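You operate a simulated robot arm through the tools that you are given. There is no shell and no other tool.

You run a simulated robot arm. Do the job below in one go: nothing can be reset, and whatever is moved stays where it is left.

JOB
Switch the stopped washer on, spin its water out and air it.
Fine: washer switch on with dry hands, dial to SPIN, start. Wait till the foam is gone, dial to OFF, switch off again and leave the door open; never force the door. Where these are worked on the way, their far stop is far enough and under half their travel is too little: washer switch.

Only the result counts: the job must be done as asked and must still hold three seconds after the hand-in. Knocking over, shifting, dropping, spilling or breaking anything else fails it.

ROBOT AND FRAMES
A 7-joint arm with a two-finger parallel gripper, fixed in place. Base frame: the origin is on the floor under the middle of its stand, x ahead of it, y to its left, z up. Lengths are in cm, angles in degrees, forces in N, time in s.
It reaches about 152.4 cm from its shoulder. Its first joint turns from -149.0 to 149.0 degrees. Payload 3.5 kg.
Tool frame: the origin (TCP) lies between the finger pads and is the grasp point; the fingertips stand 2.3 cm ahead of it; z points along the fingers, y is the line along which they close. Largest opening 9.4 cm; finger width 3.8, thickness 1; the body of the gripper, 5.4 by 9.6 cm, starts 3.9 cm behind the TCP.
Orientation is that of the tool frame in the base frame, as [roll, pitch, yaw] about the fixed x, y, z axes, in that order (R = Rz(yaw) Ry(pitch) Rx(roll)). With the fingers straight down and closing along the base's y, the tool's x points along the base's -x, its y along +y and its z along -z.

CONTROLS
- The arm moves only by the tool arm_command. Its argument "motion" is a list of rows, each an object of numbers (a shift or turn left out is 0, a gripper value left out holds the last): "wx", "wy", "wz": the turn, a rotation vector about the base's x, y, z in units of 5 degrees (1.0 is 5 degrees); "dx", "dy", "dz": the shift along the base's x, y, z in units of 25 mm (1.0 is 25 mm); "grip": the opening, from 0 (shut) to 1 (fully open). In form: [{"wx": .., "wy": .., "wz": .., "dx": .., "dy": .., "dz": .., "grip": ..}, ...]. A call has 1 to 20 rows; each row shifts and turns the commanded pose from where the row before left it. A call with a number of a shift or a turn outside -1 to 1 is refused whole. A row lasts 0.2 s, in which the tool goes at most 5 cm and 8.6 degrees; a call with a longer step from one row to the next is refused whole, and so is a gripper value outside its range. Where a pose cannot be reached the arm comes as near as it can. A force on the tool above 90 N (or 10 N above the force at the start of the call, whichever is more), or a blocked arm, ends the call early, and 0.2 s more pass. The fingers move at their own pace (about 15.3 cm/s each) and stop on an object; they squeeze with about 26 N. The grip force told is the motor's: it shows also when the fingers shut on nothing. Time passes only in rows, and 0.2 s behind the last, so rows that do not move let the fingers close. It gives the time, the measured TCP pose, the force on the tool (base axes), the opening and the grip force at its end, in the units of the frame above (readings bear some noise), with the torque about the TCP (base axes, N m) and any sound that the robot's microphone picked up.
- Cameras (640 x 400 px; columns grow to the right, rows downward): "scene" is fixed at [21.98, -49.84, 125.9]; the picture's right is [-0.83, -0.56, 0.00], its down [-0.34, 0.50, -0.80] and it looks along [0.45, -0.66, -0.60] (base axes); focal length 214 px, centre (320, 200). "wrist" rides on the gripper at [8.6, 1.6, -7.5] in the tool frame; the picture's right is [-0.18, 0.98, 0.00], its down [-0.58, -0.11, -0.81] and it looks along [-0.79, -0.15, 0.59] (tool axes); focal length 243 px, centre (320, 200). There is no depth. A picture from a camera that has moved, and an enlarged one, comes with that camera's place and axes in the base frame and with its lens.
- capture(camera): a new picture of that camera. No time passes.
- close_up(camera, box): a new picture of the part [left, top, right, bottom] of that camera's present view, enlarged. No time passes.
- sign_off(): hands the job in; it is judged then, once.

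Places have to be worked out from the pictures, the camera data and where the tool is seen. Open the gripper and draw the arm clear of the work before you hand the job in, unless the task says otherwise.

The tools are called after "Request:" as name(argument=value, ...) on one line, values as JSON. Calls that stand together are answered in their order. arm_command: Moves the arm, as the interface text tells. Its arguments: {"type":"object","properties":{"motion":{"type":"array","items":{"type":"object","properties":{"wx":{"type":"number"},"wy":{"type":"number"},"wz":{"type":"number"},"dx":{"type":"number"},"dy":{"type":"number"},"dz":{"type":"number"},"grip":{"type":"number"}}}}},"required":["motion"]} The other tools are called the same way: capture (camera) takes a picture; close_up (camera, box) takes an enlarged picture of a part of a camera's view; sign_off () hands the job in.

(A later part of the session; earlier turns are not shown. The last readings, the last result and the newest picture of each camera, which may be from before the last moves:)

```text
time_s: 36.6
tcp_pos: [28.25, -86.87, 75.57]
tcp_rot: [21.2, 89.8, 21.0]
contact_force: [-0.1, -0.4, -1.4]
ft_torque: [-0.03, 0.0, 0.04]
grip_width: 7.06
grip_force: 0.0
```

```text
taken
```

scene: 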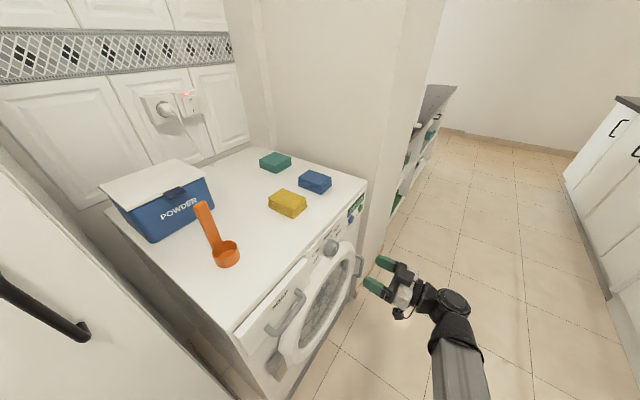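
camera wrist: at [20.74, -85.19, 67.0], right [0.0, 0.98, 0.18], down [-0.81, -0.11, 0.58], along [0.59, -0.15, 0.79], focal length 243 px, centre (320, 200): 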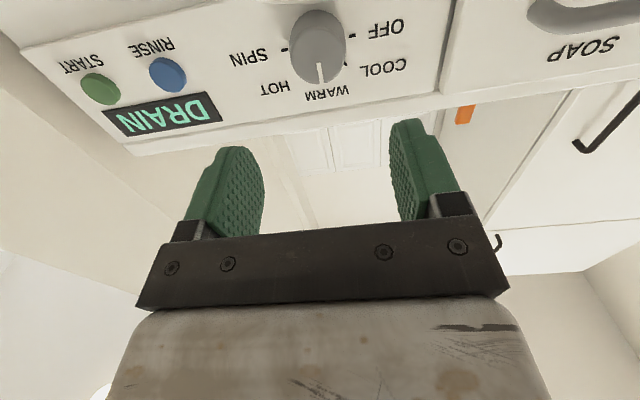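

The knob is straight ahead. Before gripping I check that the wrist can roll +90° about x (clockwise seen from the front).

Request:
arm_command(motion=[{"wx": 1}, {"wx": 1}, {"wx": 1}, {"wx": 1}, {"wx": 1}, {"wx": 1}, {"wx": 1}, {"wx": 1}, {"wx": 1}, {"wx": 1}, {"wx": 1}, {"wx": 1}, {"wx": 1}, {"wx": 1}, {"wx": 1}, {"wx": 1}, {"wx": 1}, {"wx": 1}])

Request:
capture(camera="wrist")

```text
time_s: 40.4
tcp_pos: [28.18, -86.92, 75.58]
tcp_rot: [90.0, -0.3, 90.0]
contact_force: [-0.6, 0.1, 0.0]
ft_torque: [-0.02, -0.01, 0.01]
grip_width: 7.06
grip_force: 0.1
```

```text
taken
camera wrist: at [20.66, -78.36, 77.25], right [0.0, -0.19, 0.98], down [-0.81, -0.58, -0.11], along [0.59, -0.79, -0.15], focal length 243 px, centre (320, 200)
```

wrist: 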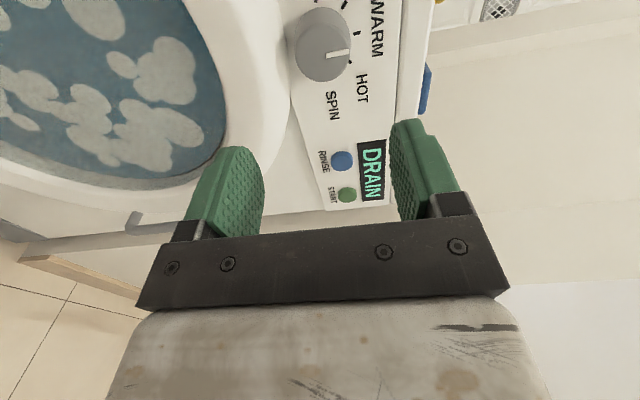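

Roll +90° works. I roll back and move closer to the knob, aligned at y≈-87.0, z≈75.6.

Request:
arm_command(motion=[{"wx": -1}, {"wx": -1}, {"wx": -1}, {"wx": -1}, {"wx": -1}, {"wx": -1}, {"wx": -1}, {"wx": -1}, {"wx": -1}, {"wx": -1}, {"wx": -1}, {"wx": -1}, {"wx": -1}, {"wx": -1}, {"wx": -1}, {"wx": -1}, {"wx": -1}, {"wx": -1}, {"dx": 1}, {"dx": 1}])

Request:
arm_command(motion=[{"dx": 0.9}, {}])

Request:
capture(camera="wrist")

Request:
close_up(camera="scene", box=[290, 200, 420, 300])

```text
time_s: 44.6
tcp_pos: [33.25, -86.97, 75.5]
tcp_rot: [-140.0, 89.9, -139.9]
contact_force: [0.5, 0.3, 0.0]
ft_torque: [-0.02, 0.0, -0.03]
grip_width: 7.05
grip_force: 0.1
```

```text
time_s: 45.2
tcp_pos: [35.52, -86.92, 75.64]
tcp_rot: [-101.4, 90.0, -101.4]
contact_force: [-0.6, -0.7, -0.3]
ft_torque: [0.02, -0.02, -0.02]
grip_width: 7.07
grip_force: 0.1
```

```text
taken
camera wrist: at [28.1, -85.36, 67.14], right [0.0, 0.98, 0.18], down [-0.81, -0.11, 0.58], along [0.59, -0.15, 0.79], focal length 243 px, centre (320, 200)
```

wrist: 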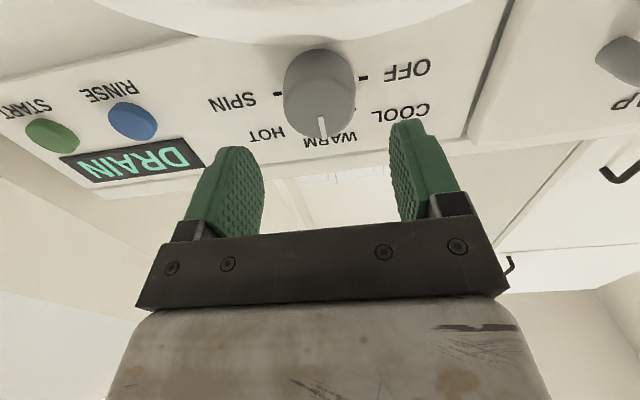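

```text
4.00 times, centred on (355, 250) of scene
camera zoom: at [21.98, -49.84, 125.9], right [-0.83, -0.56, 0.0], down [-0.34, 0.5, -0.8], along [0.45, -0.66, -0.6], focal length 858 px, centre (180, 0)
```

zoom: 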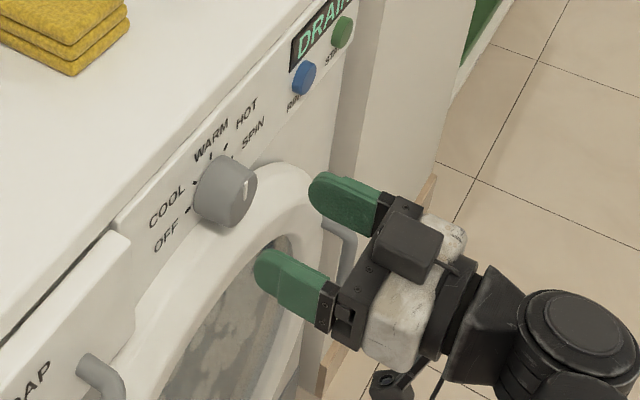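

I zoom in to measure the knob face centre against the tool axis (tool axis should appear at about column 320, row 109 at the face).

Request:
close_up(camera="wrist", box=[260, 30, 380, 150])

```text
3.33 times, centred on (320, 90) of wrist
camera zoom: at [28.1, -85.36, 67.14], right [0.0, 0.98, 0.18], down [-0.81, -0.11, 0.58], along [0.59, -0.15, 0.79], focal length 809 px, centre (320, 567)
```

zoom: 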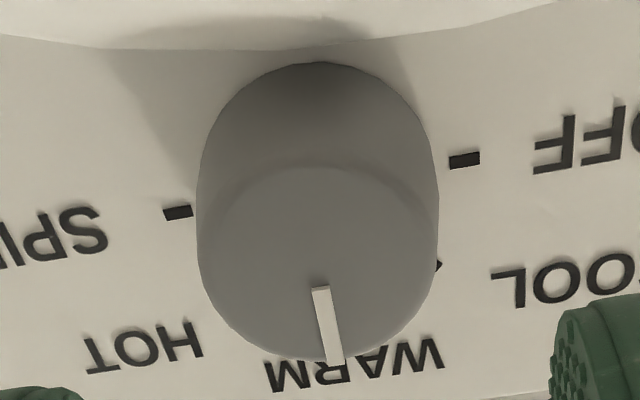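

Aligned within 2 mm. I advance so the tips overlap the knob by about 1.5 cm and close on it.

Request:
arm_command(motion=[{"dx": 0.65}, {"dx": 0.65}, {"dx": 0.64}, {}, {"grip": 0}, {"grip": 0}, {"grip": 0}])

Request:
capture(camera="wrist")

```text
time_s: 46.8
tcp_pos: [40.41, -86.95, 75.56]
tcp_rot: [71.3, 89.9, 71.2]
contact_force: [6.4, -16.3, 3.4]
ft_torque: [0.0, 0.18, -0.63]
grip_width: 4.46
grip_force: 44.9
```

```text
taken
camera wrist: at [32.85, -85.39, 67.07], right [0.0, 0.98, 0.18], down [-0.81, -0.11, 0.58], along [0.59, -0.15, 0.79], focal length 243 px, centre (320, 200)
```

wrist: 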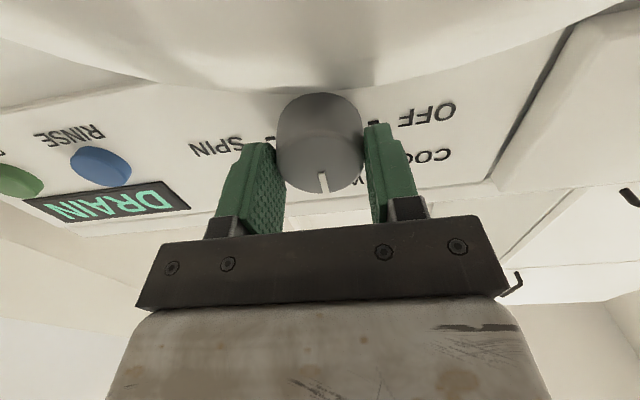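

Gripped (width 4.46 cm) with a small sideways load; I relieve it by shifting 1.5 mm in -y and start turning clockwise.

Request:
arm_command(motion=[{"dy": -0.06}, {"wx": 1}, {"wx": 1}, {"wx": 1}, {"wx": 1}, {"wx": 1}, {"wx": 1}, {"wx": 1}, {"wx": 1}, {"wx": 1}])

Request:
capture(camera="wrist")

Request:
close_up(camera="scene", box=[290, 200, 420, 300])

```text
time_s: 49.0
tcp_pos: [40.3, -86.98, 75.62]
tcp_rot: [89.7, 44.9, 89.9]
contact_force: [12.3, 1.1, 28.7]
ft_torque: [-0.02, 0.04, 0.38]
grip_width: 4.47
grip_force: 44.8
```

```text
taken
camera wrist: at [32.84, -79.72, 70.75], right [0.0, 0.56, 0.83], down [-0.81, -0.49, 0.33], along [0.59, -0.67, 0.46], focal length 243 px, centre (320, 200)
```

wrist: 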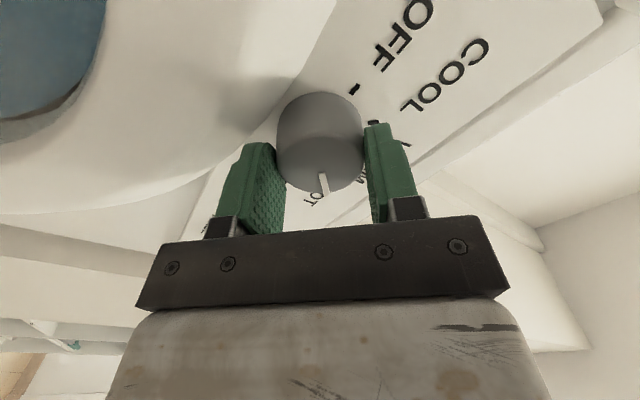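

```text
4.00 times, centred on (355, 250) of scene
camera zoom: at [21.98, -49.84, 125.9], right [-0.83, -0.56, 0.0], down [-0.34, 0.5, -0.8], along [0.45, -0.66, -0.6], focal length 858 px, centre (180, 0)
```

zoom: 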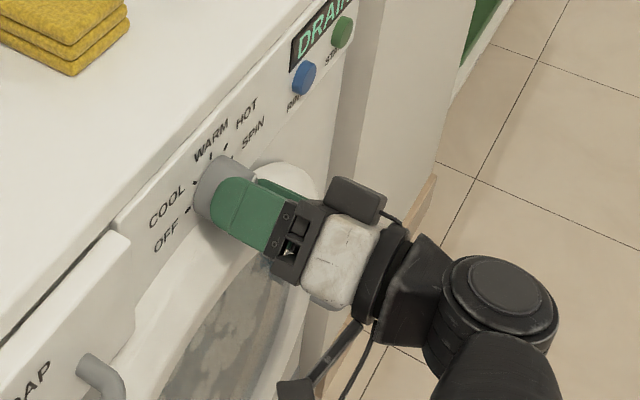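

The knob follows (mark now at HOT). A force of 29 N pushes the tool up, so I shift up slightly and turn the remaining 45°.

Request:
arm_command(motion=[{"dz": 0.06}, {"wx": 1}, {"wx": 1}, {"wx": 1}, {"wx": 1}, {"wx": 1}, {"wx": 1}, {"wx": 1}, {"wx": 1}, {"wx": 1}, {}])

Request:
capture(camera="wrist")

```text
time_s: 51.4
tcp_pos: [40.25, -86.97, 75.7]
tcp_rot: [89.9, -0.1, 90.1]
contact_force: [11.1, 17.5, 3.2]
ft_torque: [-0.14, 0.16, 0.9]
grip_width: 4.46
grip_force: 44.7
```

```text
taken
camera wrist: at [32.8, -78.33, 77.43], right [0.0, -0.19, 0.98], down [-0.81, -0.58, -0.11], along [0.59, -0.79, -0.15], focal length 243 px, centre (320, 200)
```

wrist: 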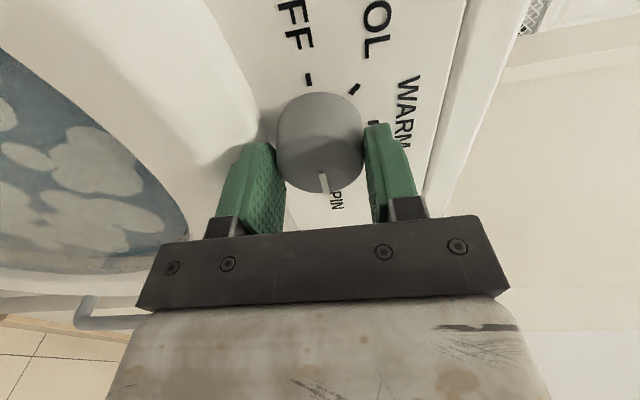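

The mark now points at SPIN. I release with a small opening (so the lower finger doesn't press on the door ring) and draw straight back.

Request:
arm_command(motion=[{"grip": 0.56}, {"grip": 0.56}, {"dx": -0.6}, {"dx": -1}, {"dx": -1}, {"dx": -1}, {"dx": -1}])

Request:
capture(camera="wrist")

Request:
close_up(camera="scene", box=[290, 180, 400, 280])

```text
time_s: 53.0
tcp_pos: [28.86, -86.97, 75.78]
tcp_rot: [90.1, 0.0, 89.9]
contact_force: [-0.1, -0.4, 0.2]
ft_torque: [-0.02, 0.05, -0.01]
grip_width: 5.24
grip_force: 0.2
```

```text
taken
camera wrist: at [21.42, -78.41, 77.49], right [0.0, -0.18, 0.98], down [-0.81, -0.58, -0.11], along [0.59, -0.79, -0.15], focal length 243 px, centre (320, 200)
```

wrist: 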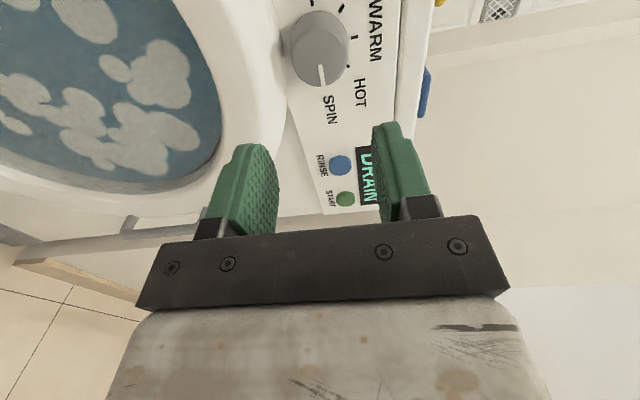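

```text
4.00 times, centred on (345, 230) of scene
camera zoom: at [21.98, -49.84, 125.9], right [-0.83, -0.56, 0.0], down [-0.34, 0.5, -0.8], along [0.45, -0.66, -0.6], focal length 858 px, centre (220, 80)
```

zoom: 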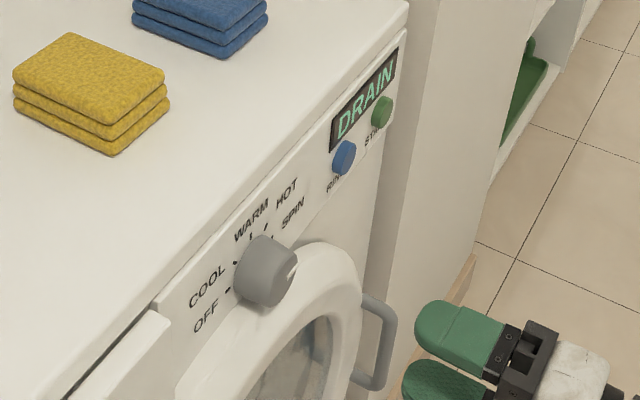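

Dial is at SPIN. I close the fingers and move across to in front of the green START button.

Request:
arm_command(motion=[{"dy": -0.97, "grip": 0}, {"dy": -0.97, "grip": 0}, {"dy": -0.97, "grip": 0}, {"dy": -0.97, "grip": 0}, {"dy": -0.97, "grip": 0}, {"dy": -0.97, "grip": 0}, {"dy": -0.97, "grip": 0}, {"dy": -0.97, "grip": 0}, {"dy": -0.97, "grip": 0}, {"dx": 0.8}, {"dx": 0.6}])

Request:
capture(camera="wrist")

Request:
close_up(camera="scene", box=[290, 180, 420, 280])

```text
time_s: 55.4
tcp_pos: [32.43, -108.71, 75.6]
tcp_rot: [90.0, 0.0, 90.0]
contact_force: [0.5, -1.2, -0.6]
ft_torque: [0.01, 0.02, 0.01]
grip_width: 0.0
grip_force: 26.1
```

```text
taken
camera wrist: at [24.79, -100.08, 77.3], right [0.0, -0.18, 0.98], down [-0.81, -0.58, -0.11], along [0.59, -0.79, -0.15], focal length 243 px, centre (320, 200)
```

wrist: 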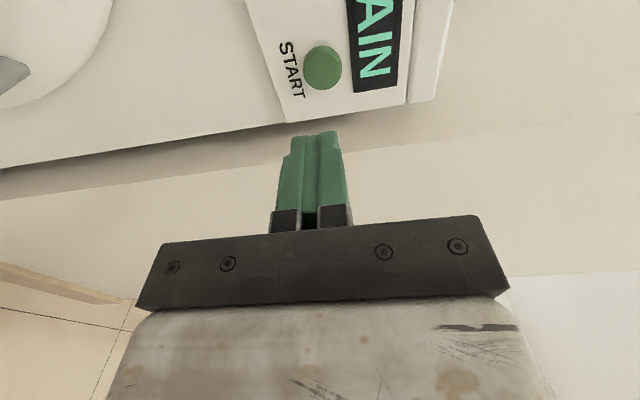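

```text
4.00 times, centred on (355, 230) of scene
camera zoom: at [21.98, -49.84, 125.9], right [-0.83, -0.56, 0.0], down [-0.34, 0.5, -0.8], along [0.45, -0.66, -0.6], focal length 858 px, centre (180, 80)
```

zoom: 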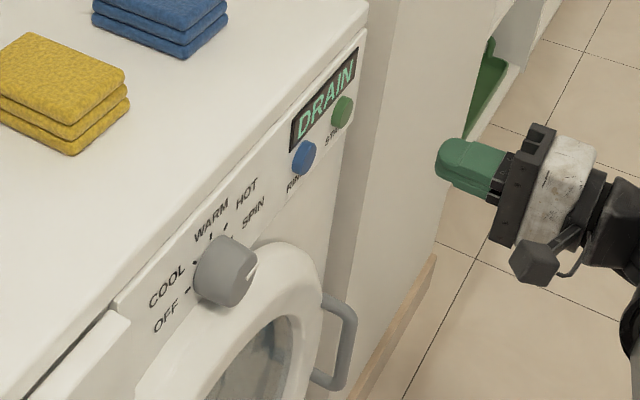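

The START button lies right on the tool axis. I advance and press it gently.

Request:
arm_command(motion=[{"dx": 0.9}, {"dx": 0.9}, {"dx": 0.7}, {"dx": 0.3}, {"dx": 0.2}, {"dx": 0.2}, {}])

Request:
capture(camera="wrist")

Request:
close_up(camera="scene", box=[310, 180, 420, 260])

```text
time_s: 57.0
tcp_pos: [40.38, -108.75, 75.64]
tcp_rot: [90.0, -0.1, 90.0]
contact_force: [0.8, 0.3, -0.8]
ft_torque: [0.0, -0.01, 0.02]
grip_width: 0.03
grip_force: 26.5
```

```text
taken
camera wrist: at [32.85, -100.11, 77.32], right [0.0, -0.18, 0.98], down [-0.81, -0.58, -0.11], along [0.59, -0.79, -0.15], focal length 243 px, centre (320, 200)
```

wrist: 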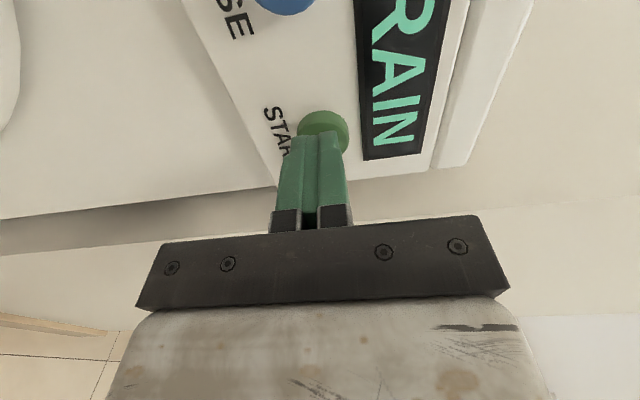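

```text
5.00 times, centred on (365, 220) of scene
camera zoom: at [21.98, -49.84, 125.9], right [-0.83, -0.56, 0.0], down [-0.34, 0.5, -0.8], along [0.45, -0.66, -0.6], focal length 1072 px, centre (95, 100)
```

zoom: 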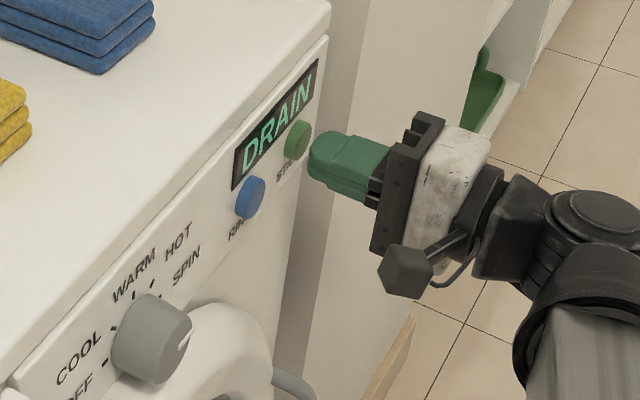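

Not touching yet; I keep advancing in small steps.

Request:
arm_command(motion=[{"dx": 0.15}, {"dx": 0.15}, {"dx": 0.15}, {"dx": 0.15}, {}])

Request:
close_up(camera="scene", box=[310, 180, 420, 260])

```text
time_s: 58.2
tcp_pos: [41.78, -108.84, 75.64]
tcp_rot: [90.0, 0.1, 89.9]
contact_force: [-9.6, 0.5, 0.2]
ft_torque: [0.03, 0.01, 0.02]
grip_width: 0.0
grip_force: 25.8
heard: click
```

```text
5.00 times, centred on (365, 220) of scene
camera zoom: at [21.98, -49.84, 125.9], right [-0.83, -0.56, 0.0], down [-0.34, 0.5, -0.8], along [0.45, -0.66, -0.6], focal length 1072 px, centre (95, 100)
```

zoom: 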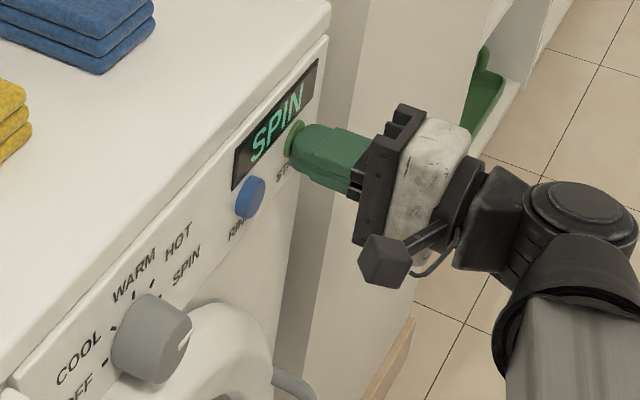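

Click heard and the display shows "SPIN". I back off from the button and wait a while, then watch the foam.

Request:
arm_command(motion=[{"dx": -0.6}, {"dx": -1}, {"dx": -1}, {"dx": -1}, {"dx": -1}])

Request:
capture(camera="wrist")

Request:
close_up(camera="scene", box=[260, 180, 400, 380])

```text
time_s: 59.4
tcp_pos: [30.28, -108.99, 75.71]
tcp_rot: [90.0, -0.1, 89.9]
contact_force: [-0.1, -1.0, 0.7]
ft_torque: [-0.03, -0.02, 0.01]
grip_width: 0.01
grip_force: 26.0
```

```text
taken
camera wrist: at [22.79, -100.37, 77.41], right [0.0, -0.18, 0.98], down [-0.81, -0.58, -0.11], along [0.59, -0.79, -0.15], focal length 243 px, centre (320, 200)
```

wrist: 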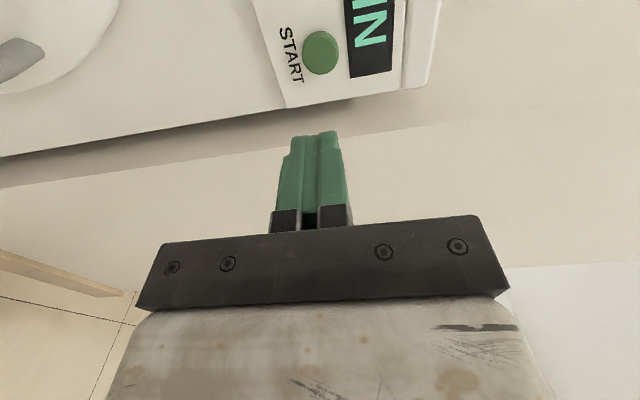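

```text
2.00 times, centred on (330, 280) of scene
camera zoom: at [21.98, -49.84, 125.9], right [-0.83, -0.56, 0.0], down [-0.34, 0.5, -0.8], along [0.45, -0.66, -0.6], focal length 429 px, centre (300, 40)
```

zoom: 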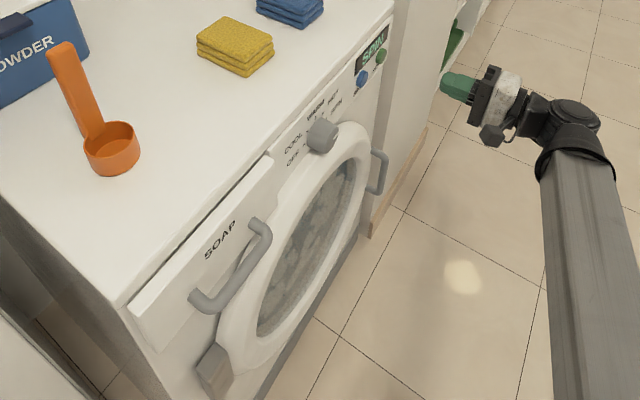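

While it spins I move back in front of the knob (roll kept), from where the wrist camera sees the window.

Request:
arm_command(motion=[{"dy": 0.97}, {"dy": 0.97}, {"dy": 0.97}, {"dy": 0.97}, {"dy": 0.97}, {"dy": 0.97}, {"dy": 0.97}, {"dy": 0.97}, {"dy": 1.0, "grip": 0.6}, {"grip": 0.6}, {"grip": 0.6}, {"grip": 0.6}])

Request:
capture(camera="wrist")

```text
time_s: 62.0
tcp_pos: [30.33, -86.9, 75.68]
tcp_rot: [90.0, 0.1, 90.0]
contact_force: [0.3, -1.4, -0.7]
ft_torque: [0.02, 0.0, 0.01]
grip_width: 5.63
grip_force: 0.0
```

```text
taken
camera wrist: at [22.88, -78.24, 77.36], right [0.0, -0.18, 0.98], down [-0.81, -0.58, -0.11], along [0.59, -0.79, -0.15], focal length 243 px, centre (320, 200)
```

wrist: 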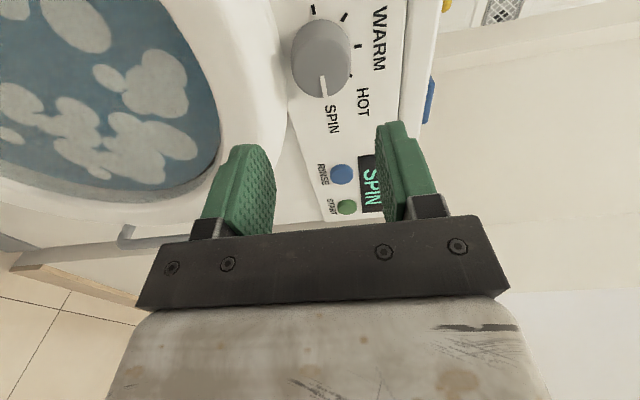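

Display "SPIN", foam still present. I wait 4 s and check the window and display again.

Request:
arm_command(motion=[{}, {}, {}, {}, {}, {}, {}, {}, {}, {}, {}, {}, {}, {}, {}, {}, {}, {}, {}, {}])

Request:
capture(camera="wrist")

```text
time_s: 66.2
tcp_pos: [30.36, -86.8, 75.56]
tcp_rot: [90.0, 0.0, 90.1]
contact_force: [0.1, -0.2, -0.4]
ft_torque: [0.02, 0.0, -0.03]
grip_width: 5.63
grip_force: 0.0
```

```text
taken
camera wrist: at [22.88, -78.25, 77.36], right [0.0, -0.18, 0.98], down [-0.81, -0.58, -0.11], along [0.59, -0.79, -0.15], focal length 243 px, centre (320, 200)
```

wrist: 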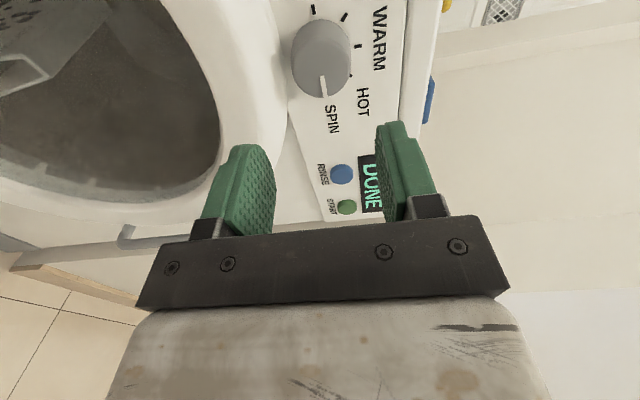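

The display reads "DONE" and the foam is gone. Now the dial to OFF: I advance with fingers above/below the knob and grip it.

Request:
arm_command(motion=[{"grip": 0.57, "dy": -0.05}, {"dx": 1}, {"dx": 1}, {"dx": 0.7}, {}])

Request:
capture(camera="wrist")

Request:
close_up(camera="wrist", box=[200, 40, 440, 240])

```text
time_s: 67.4
tcp_pos: [37.4, -87.03, 75.58]
tcp_rot: [90.0, 0.0, 90.0]
contact_force: [-0.1, 0.3, -0.4]
ft_torque: [0.01, 0.02, 0.02]
grip_width: 5.35
grip_force: 0.1
```

```text
taken
camera wrist: at [29.78, -78.44, 77.25], right [0.0, -0.18, 0.98], down [-0.81, -0.58, -0.11], along [0.59, -0.79, -0.15], focal length 243 px, centre (320, 200)
```

wrist: 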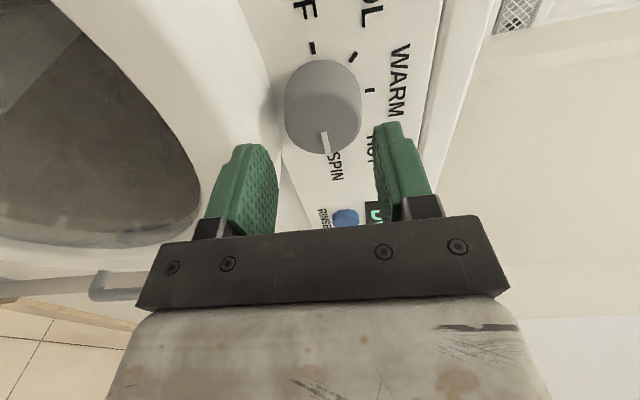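

```text
2.00 times, centred on (320, 140) of wrist
camera zoom: at [29.78, -78.44, 77.25], right [0.0, -0.18, 0.98], down [-0.81, -0.58, -0.11], along [0.59, -0.79, -0.15], focal length 485 px, centre (320, 320)
```

zoom: 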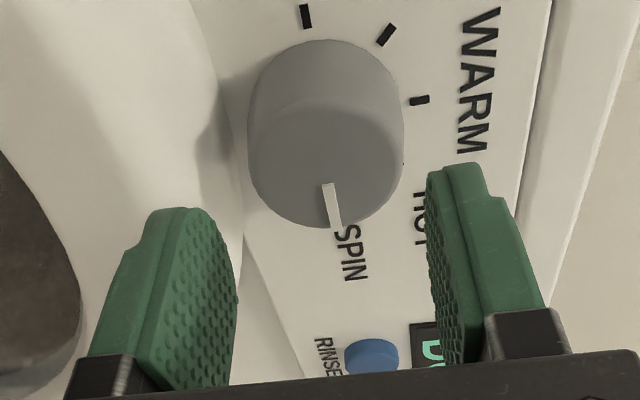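

Aligned (knob ≈1.5 mm higher than the axis). I correct, advance 3 cm and close.

Request:
arm_command(motion=[{"dz": 0.06, "dx": 0.4}, {"dx": 0.4}, {"dx": 0.4}, {}, {"grip": 0}, {"grip": 0}, {"grip": 0}])

Request:
capture(camera="wrist")

```text
time_s: 69.0
tcp_pos: [40.08, -87.13, 75.61]
tcp_rot: [90.1, 0.0, 89.9]
contact_force: [1.3, 1.6, -9.3]
ft_torque: [0.01, 0.27, -0.22]
grip_width: 4.43
grip_force: 45.3
```

```text
taken
camera wrist: at [32.63, -78.51, 77.44], right [0.0, -0.18, 0.98], down [-0.81, -0.58, -0.11], along [0.59, -0.79, -0.15], focal length 243 px, centre (320, 200)
```

wrist: 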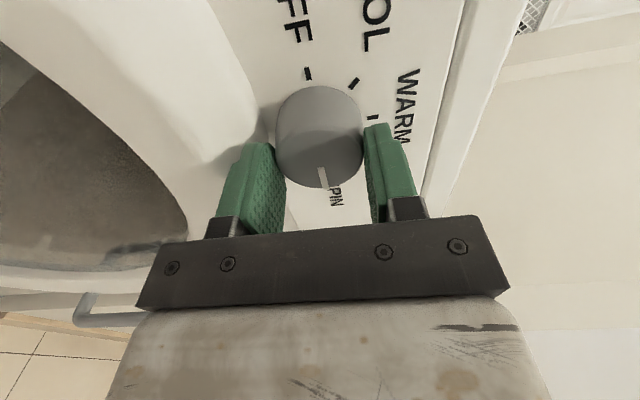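

Gripped well (4.43 cm, low side load). I turn counter-clockwise by 90° (through HOT to WARM).

Request:
arm_command(motion=[{"wx": -1}, {"wx": -1}, {"wx": -1}, {"wx": -1}, {"wx": -1}, {"wx": -1}, {"wx": -1}, {"wx": -1}, {"wx": -1}, {"wx": -1}, {"wx": -1}, {"wx": -1}, {"wx": -1}, {"wx": -1}, {"wx": -1}, {"wx": -1}, {"wx": -1}, {"wx": -1}])

Request:
capture(camera="wrist")

```text
time_s: 72.8
tcp_pos: [40.07, -86.98, 75.77]
tcp_rot: [-39.1, 89.9, -39.0]
contact_force: [14.6, 13.5, 3.2]
ft_torque: [0.02, 0.75, 0.24]
grip_width: 4.45
grip_force: 44.9
```

```text
taken
camera wrist: at [32.62, -85.46, 67.26], right [0.0, 0.98, 0.18], down [-0.81, -0.11, 0.58], along [0.59, -0.15, 0.79], focal length 243 px, centre (320, 200)
```

wrist: 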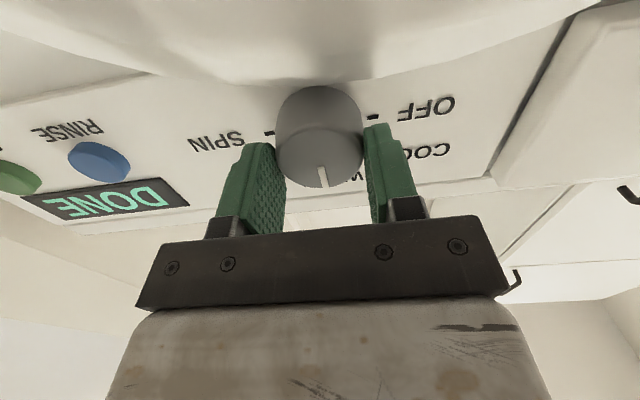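

Knob at WARM now. I continue the same turn toward OFF in two stages, watching for wrist limits.

Request:
arm_command(motion=[{"wx": -1}, {"wx": -1}, {"wx": -1}, {"wx": -1}, {"wx": -1}, {"wx": -1}, {"wx": -1}, {"wx": -1}, {"wx": -1}])

Request:
capture(camera="wrist")

```text
time_s: 74.8
tcp_pos: [40.09, -86.92, 75.75]
tcp_rot: [-90.1, 44.9, -90.1]
contact_force: [13.6, 19.2, 0.1]
ft_torque: [0.0, -0.19, 0.17]
grip_width: 4.42
grip_force: 45.1
```

```text
taken
camera wrist: at [32.6, -91.96, 68.64], right [0.0, 0.82, -0.57], down [-0.81, 0.33, 0.49], along [0.59, 0.46, 0.66], focal length 243 px, centre (320, 200)
```

wrist: 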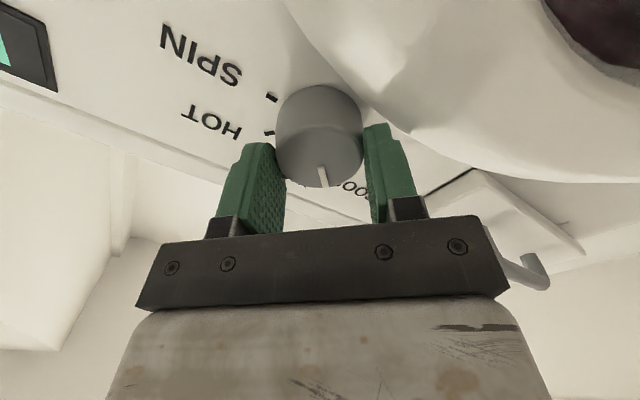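

At COOL. I turn the last 45° to OFF.

Request:
arm_command(motion=[{"dy": -0.04, "wx": -1}, {"wx": -1}, {"wx": -1}, {"wx": -1}, {"wx": -1}, {"wx": -1}, {"wx": -1}, {"wx": -1}, {"wx": -1}, {}])

Request:
capture(camera="wrist")

Request:
close_up(camera="scene", box=[290, 180, 400, 280])

```text
time_s: 77.0
tcp_pos: [40.14, -87.18, 75.66]
tcp_rot: [-90.6, 17.8, -90.1]
contact_force: [6.8, 21.4, -37.9]
ft_torque: [-0.1, 0.3, 1.19]
grip_width: 4.42
grip_force: 45.3
out of reach, approached as far as the arm can: row 7, 8, 9
```

```text
taken
camera wrist: at [32.56, -95.02, 71.67], right [-0.01, 0.48, -0.88], down [-0.8, 0.52, 0.29], along [0.59, 0.71, 0.38], focal length 243 px, centre (320, 200)
```

wrist: 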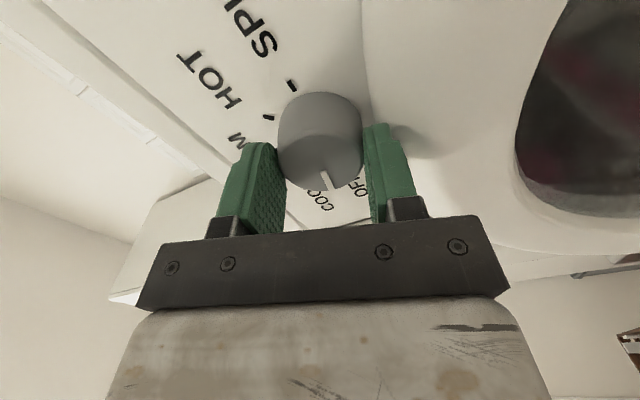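

```text
4.00 times, centred on (345, 230) of scene
camera zoom: at [21.98, -49.84, 125.9], right [-0.83, -0.56, 0.0], down [-0.34, 0.5, -0.8], along [0.45, -0.66, -0.6], focal length 858 px, centre (220, 80)
```

zoom: 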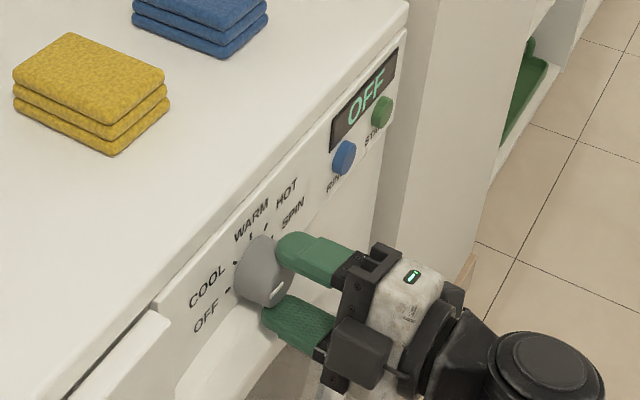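

Display shows "OFF" but the wrist's roll limit stopped me ~18° short of the OFF mark. I release, back off, roll back 45° and take a fresh grip to finish the turn.

Request:
arm_command(motion=[{"grip": 0.57}, {"grip": 0.57}, {"dx": -0.4}, {"dx": -0.5}, {"dx": -0.6}, {"wx": 1}, {"wx": 1}, {"wx": 1}, {"wx": 1}, {"wx": 1}, {"wx": 1}, {"wx": 1}, {"wx": 1}, {"wx": 1}])

Request:
capture(camera="wrist")

Request:
close_up(camera="scene", box=[290, 180, 400, 280])

```text
time_s: 80.0
tcp_pos: [36.53, -87.06, 75.72]
tcp_rot: [-90.2, 63.1, -90.2]
contact_force: [0.0, -0.1, 0.0]
ft_torque: [0.01, 0.02, -0.02]
grip_width: 5.35
grip_force: 0.1
```

```text
taken
camera wrist: at [28.9, -89.66, 67.52], right [0.0, 0.96, -0.28], down [-0.81, 0.17, 0.57], along [0.59, 0.23, 0.77], focal length 243 px, centre (320, 200)
```

wrist: 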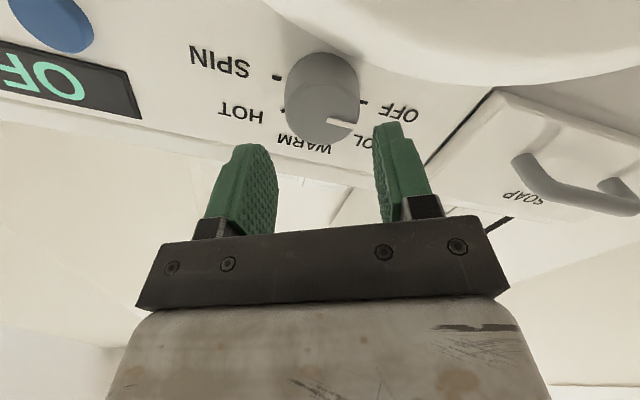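

```text
4.00 times, centred on (345, 230) of scene
camera zoom: at [21.98, -49.84, 125.9], right [-0.83, -0.56, 0.0], down [-0.34, 0.5, -0.8], along [0.45, -0.66, -0.6], focal length 858 px, centre (220, 80)
```

zoom: 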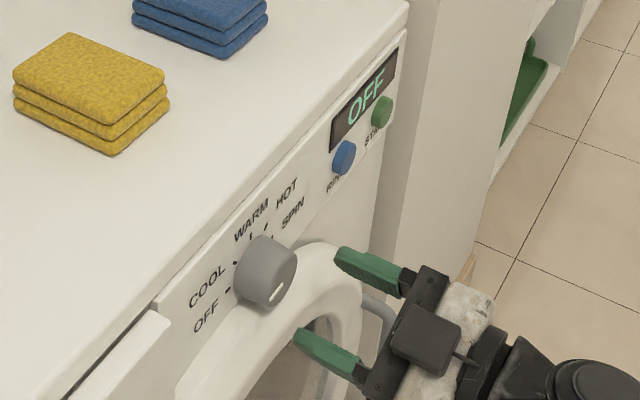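

I measure the mark's angle closely before gripping again.

Request:
close_up(camera="wrist", box=[260, 40, 400, 160])

```text
3.33 times, centred on (330, 100) of wrist
camera zoom: at [28.9, -89.66, 67.52], right [0.0, 0.96, -0.28], down [-0.81, 0.17, 0.57], along [0.59, 0.23, 0.77], focal length 809 px, centre (287, 533)
```

zoom: 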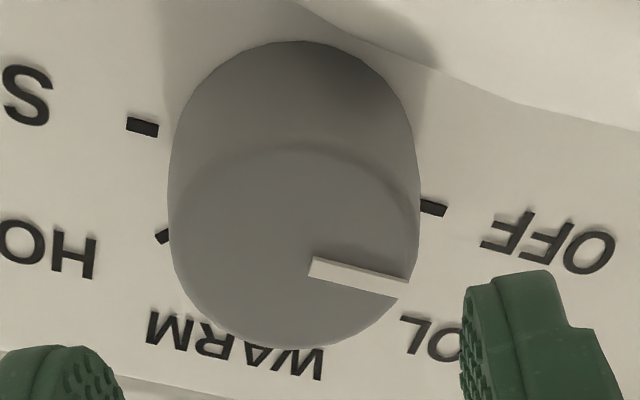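

The mark points exactly at OFF (it snapped into place) and the display reads OFF. Next I go back to the wall switch: retreat, straighten the roll, raise and tilt the tool.

Request:
arm_command(motion=[{"dx": -0.85, "dy": -0.2}, {"dx": -0.85, "dy": -0.2, "wx": 1}, {"dx": -0.85, "dy": -0.2, "wx": 1, "grip": 0}, {"dx": -0.85, "dy": -0.2, "wx": 1, "grip": 0}, {"dx": -0.85, "dy": -0.2, "wx": 1}, {"dx": -0.85, "dy": -0.2, "wx": 1}, {"wx": 0.38, "dz": 1}, {"wy": 1, "dz": 1}, {"wy": 1, "dz": 1}, {"wy": 1, "dz": 1}, {"wy": 1, "dz": 1}, {"wy": 1, "dz": 1}, {"wy": 1, "dz": 1}, {"wy": 1, "dz": 1}, {"wy": 1, "dz": 1}, {"wy": 1, "dz": 1}, {"dz": 1}, {"dz": 1}, {"dz": 1}, {"dz": 1}])

Request:
capture(camera="wrist")

Request:
capture(camera="scene")

```text
time_s: 84.2
tcp_pos: [23.65, -90.36, 110.72]
tcp_rot: [-180.0, 45.0, -179.7]
contact_force: [-0.4, -0.9, -0.1]
ft_torque: [0.03, 0.03, 0.0]
grip_width: 0.02
grip_force: 26.3
```

```text
taken
camera wrist: at [12.18, -88.89, 110.03], right [0.13, 0.98, 0.13], down [-0.16, -0.11, 0.98], along [0.98, -0.14, 0.14], focal length 243 px, centre (320, 200)
```

wrist: 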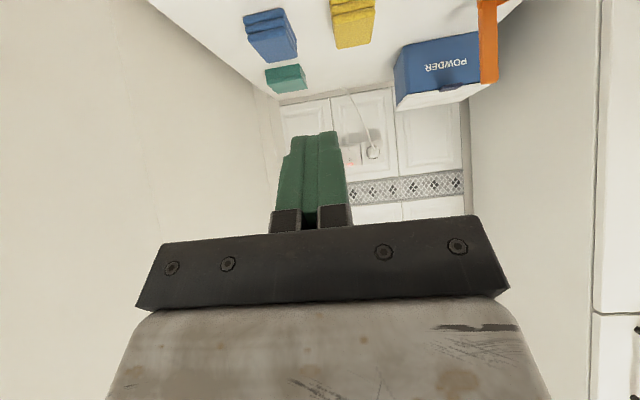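

```text
taken
```

scene: 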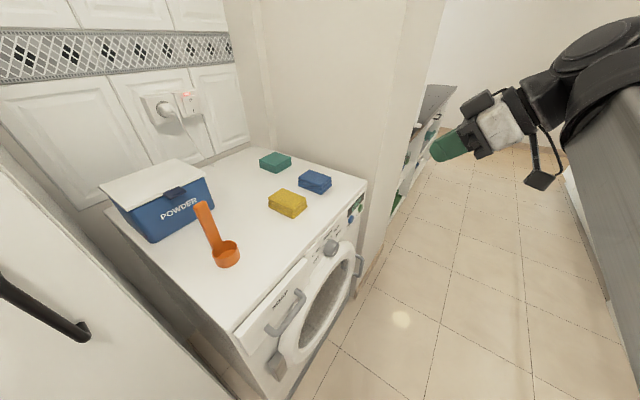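

Everything in place. I go up and forward over the washer toward the switch again, with the tool 33° below level, yawed 10°.

Request:
arm_command(motion=[{"dz": 1, "dx": 1}, {"dz": 1, "dx": 1}, {"dz": 1, "dx": 1}, {"dz": 1, "dx": 1}, {"dx": 1, "wy": -0.3}, {"dx": 1, "wy": -0.3}, {"dx": 1, "wy": -0.3}, {"dx": 1, "wy": -0.3}, {"dx": 1, "wy": -0.3}, {"dx": 1, "wy": -0.3}, {"dx": 1, "wy": -0.3}, {"dx": 1, "wy": -0.3}, {"dx": 1, "wz": 0.25}, {"dx": 1, "wz": 0.25}, {"dx": 1, "wz": 0.25}, {"dx": 1, "wz": 0.25}, {"dx": 1, "wz": 0.25}, {"dx": 1, "wz": 0.25}, {"dx": 1, "wz": 0.25}, {"dx": 1, "wz": 0.25}])

Request:
capture(camera="wrist")

Request:
capture(camera="scene")

```text
time_s: 88.4
tcp_pos: [73.66, -90.07, 120.87]
tcp_rot: [-179.9, 57.0, -169.7]
contact_force: [0.3, -0.1, -0.6]
ft_torque: [0.01, -0.02, 0.0]
grip_width: 0.02
grip_force: 25.5
```

```text
taken
camera wrist: at [62.5, -90.52, 117.84], right [-0.08, 0.99, 0.15], down [-0.33, -0.17, 0.93], along [0.94, 0.02, 0.34], focal length 243 px, centre (320, 200)
```

wrist: 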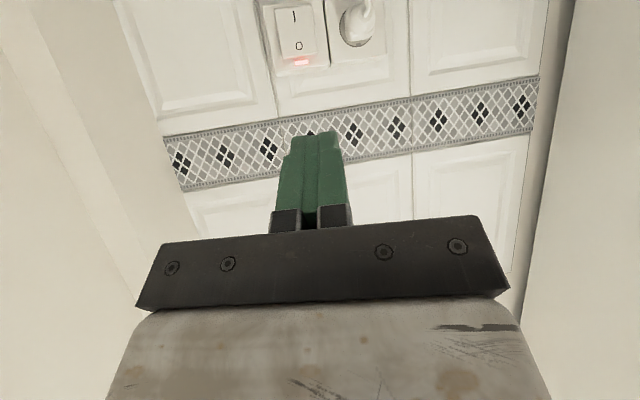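

```text
taken
```

scene: 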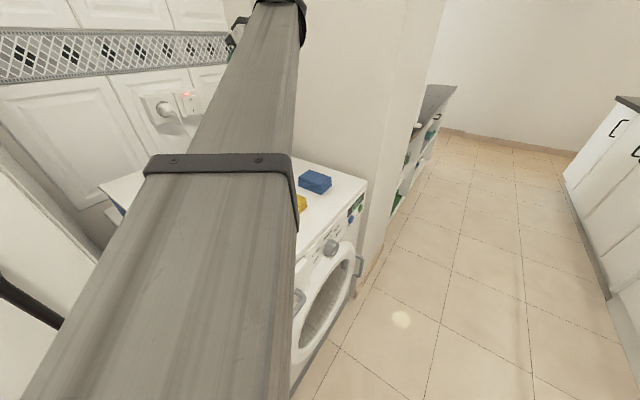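

The O mark is at ≈(100.8,-89.1,109.3). I close in to ~5 cm before it.

Request:
arm_command(motion=[{"dx": 0.86, "dz": -0.42}, {"dx": 0.86, "dz": -0.42}, {"dx": 0.86, "dz": -0.42}, {"dx": 0.86, "dz": -0.42}, {"dx": 0.86, "dz": -0.42}, {"dx": 0.86, "dz": -0.42}, {"dx": 0.86, "dz": -0.42}, {"dx": 0.86, "dz": -0.42}, {"dx": 0.86, "dz": -0.42}, {}])

Request:
capture(camera="wrist")

Request:
close_up(camera="wrist", box=[240, 70, 440, 210])

Request:
capture(camera="scene")

```text
time_s: 90.6
tcp_pos: [92.86, -90.09, 111.33]
tcp_rot: [-179.7, 56.9, -169.6]
contact_force: [0.4, 0.2, 0.6]
ft_torque: [0.02, -0.03, 0.05]
grip_width: 0.01
grip_force: 25.9
```

```text
taken
camera wrist: at [81.8, -90.57, 108.22], right [-0.08, 0.99, 0.15], down [-0.33, -0.17, 0.93], along [0.94, 0.02, 0.34], focal length 243 px, centre (320, 200)
```

wrist: 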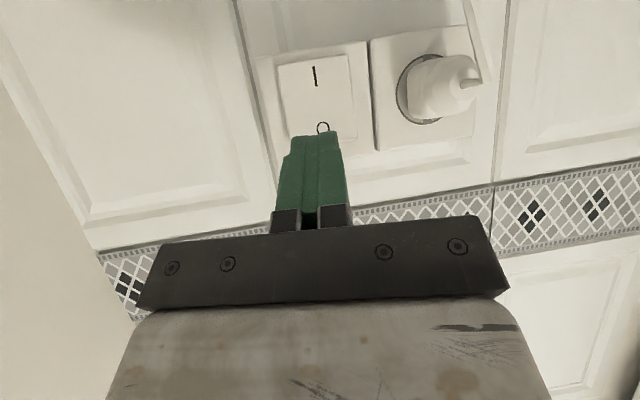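

```text
2.86 times, centred on (340, 140) of wrist
camera zoom: at [81.8, -90.57, 108.22], right [-0.08, 0.99, 0.15], down [-0.33, -0.17, 0.93], along [0.94, 0.02, 0.34], focal length 693 px, centre (263, 371)
```

zoom: 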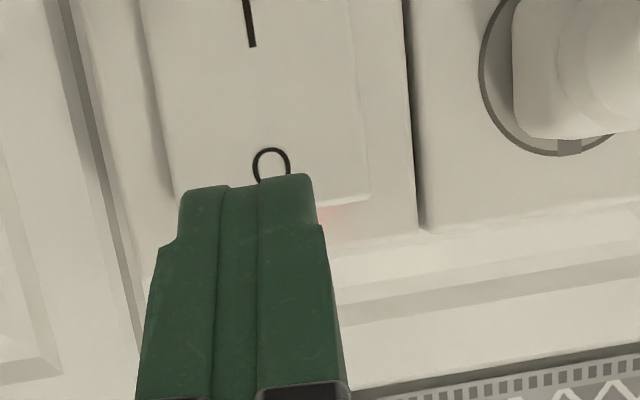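

```text
taken
```

scene: 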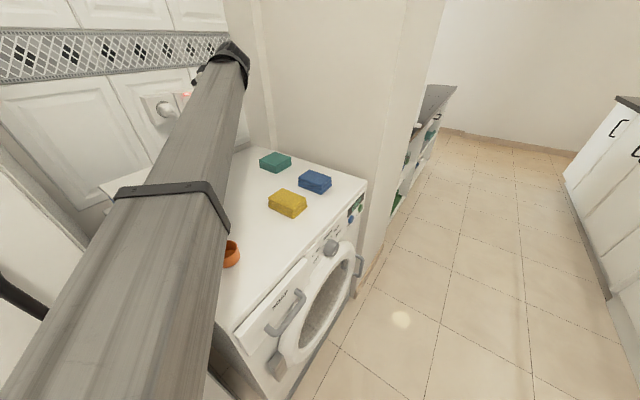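

Well aligned above "O". I lower to z≈109.9 and advance slowly to press.

Request:
arm_command(motion=[{"dx": 0.4, "dz": -0.28}, {"dx": 0.4, "dz": -0.28}, {"dx": 0.2}, {"dx": 0.2}, {"dx": 0.2}, {"dx": 0.2}, {}])

Request:
capture(camera="wrist")

```text
time_s: 92.2
tcp_pos: [97.04, -90.05, 109.95]
tcp_rot: [-179.8, 56.9, -169.6]
contact_force: [-0.2, 0.4, 0.2]
ft_torque: [-0.01, 0.03, 0.0]
grip_width: 0.0
grip_force: 26.4
```

```text
taken
camera wrist: at [85.89, -90.44, 106.83], right [-0.08, 0.99, 0.15], down [-0.33, -0.17, 0.93], along [0.94, 0.02, 0.34], focal length 243 px, centre (320, 200)
```

wrist: 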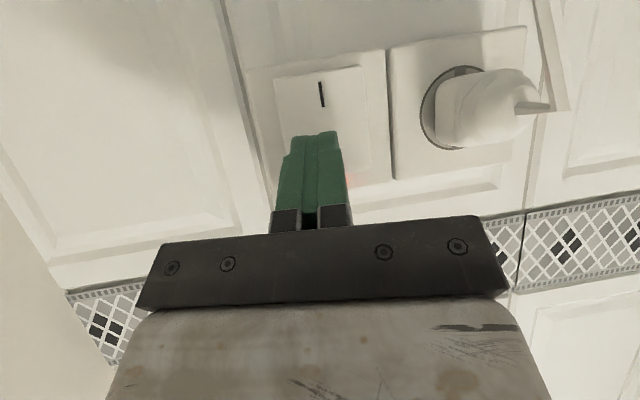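

No contact yet; continue in 4 mm steps.

Request:
arm_command(motion=[{"dx": 0.15}, {"dx": 0.15}, {"dx": 0.15}, {}])

Request:
capture(camera="wrist")

```text
time_s: 93.2
tcp_pos: [97.43, -90.08, 110.06]
tcp_rot: [-179.9, 56.9, -169.6]
contact_force: [-62.4, 9.5, 0.0]
ft_torque: [-0.02, -0.15, 0.01]
grip_width: 0.02
grip_force: 25.9
heard: click
```

```text
taken
camera wrist: at [86.36, -90.56, 106.93], right [-0.08, 0.99, 0.15], down [-0.33, -0.17, 0.93], along [0.94, 0.02, 0.34], focal length 243 px, centre (320, 200)
```

wrist: 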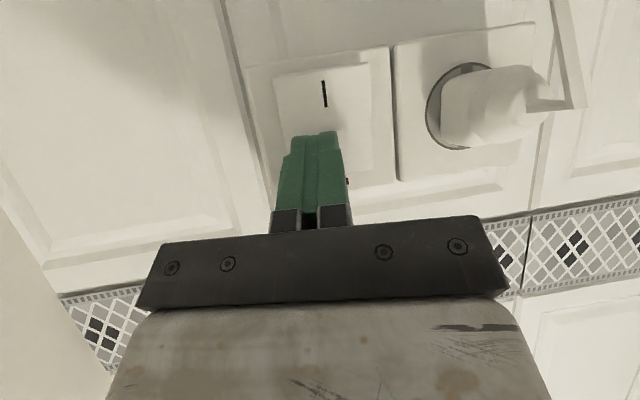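

Click, hard stop at 62 N, lamp glow gone: switched off. I retreat the same way, rising over the scoop.

Request:
arm_command(motion=[{"dx": -0.6}, {"dx": -0.6}, {"dx": -0.8, "dz": 0.4}, {"dx": -1, "dz": 0.5}, {"dx": -1, "dz": 0.5, "wz": -0.2}, {"dx": -1, "dz": 0.5, "wz": -0.2}, {"dx": -1, "dz": 0.5, "wz": -0.2}, {"dx": -1, "dz": 0.4, "wz": -0.2}, {"dx": -1, "dz": 0.4, "wz": -0.2}, {"dx": -1, "dz": 0.2, "wz": -0.2}, {"dx": -1, "wz": -0.2}, {"dx": -1, "wz": -0.2}, {"dx": -1, "wz": -0.2}, {"dx": -1, "wz": -0.2}, {"dx": -1}, {"dx": -1}, {"dx": -1}, {"dx": -1}, {"dx": -1}, {"dx": -1}])

Request:
close_up(camera="scene", box=[140, 70, 240, 140])

Request:
capture(camera="scene")

```text
time_s: 97.4
tcp_pos: [50.53, -90.25, 118.44]
tcp_rot: [-179.8, 56.9, -179.6]
contact_force: [-0.7, 0.4, -1.0]
ft_torque: [0.01, 0.0, 0.0]
grip_width: 0.01
grip_force: 26.0
```

```text
5.71 times, centred on (190, 105) of scene
camera zoom: at [21.98, -49.84, 125.9], right [-0.83, -0.56, 0.0], down [-0.34, 0.5, -0.8], along [0.45, -0.66, -0.6], focal length 1226 px, centre (1063, 743)
```

zoom: 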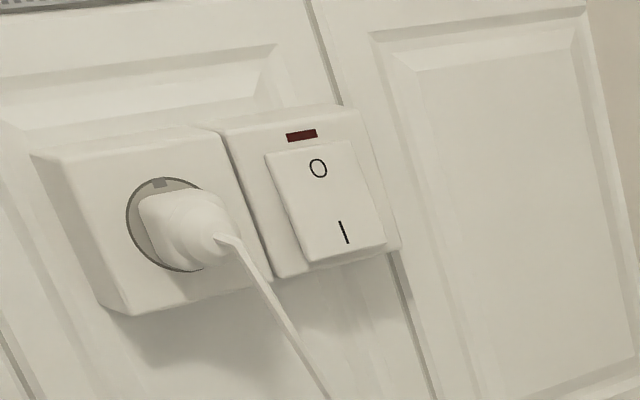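

```text
taken
```

scene: 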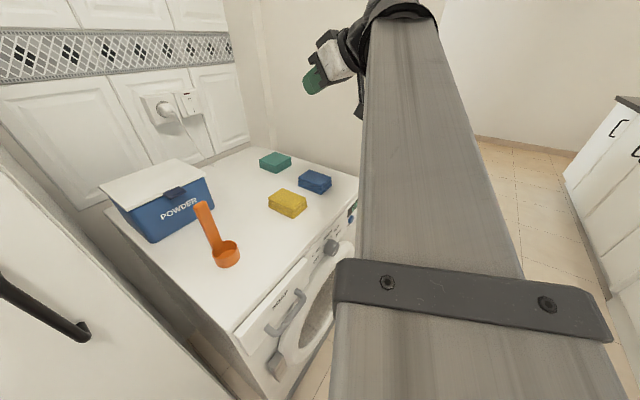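

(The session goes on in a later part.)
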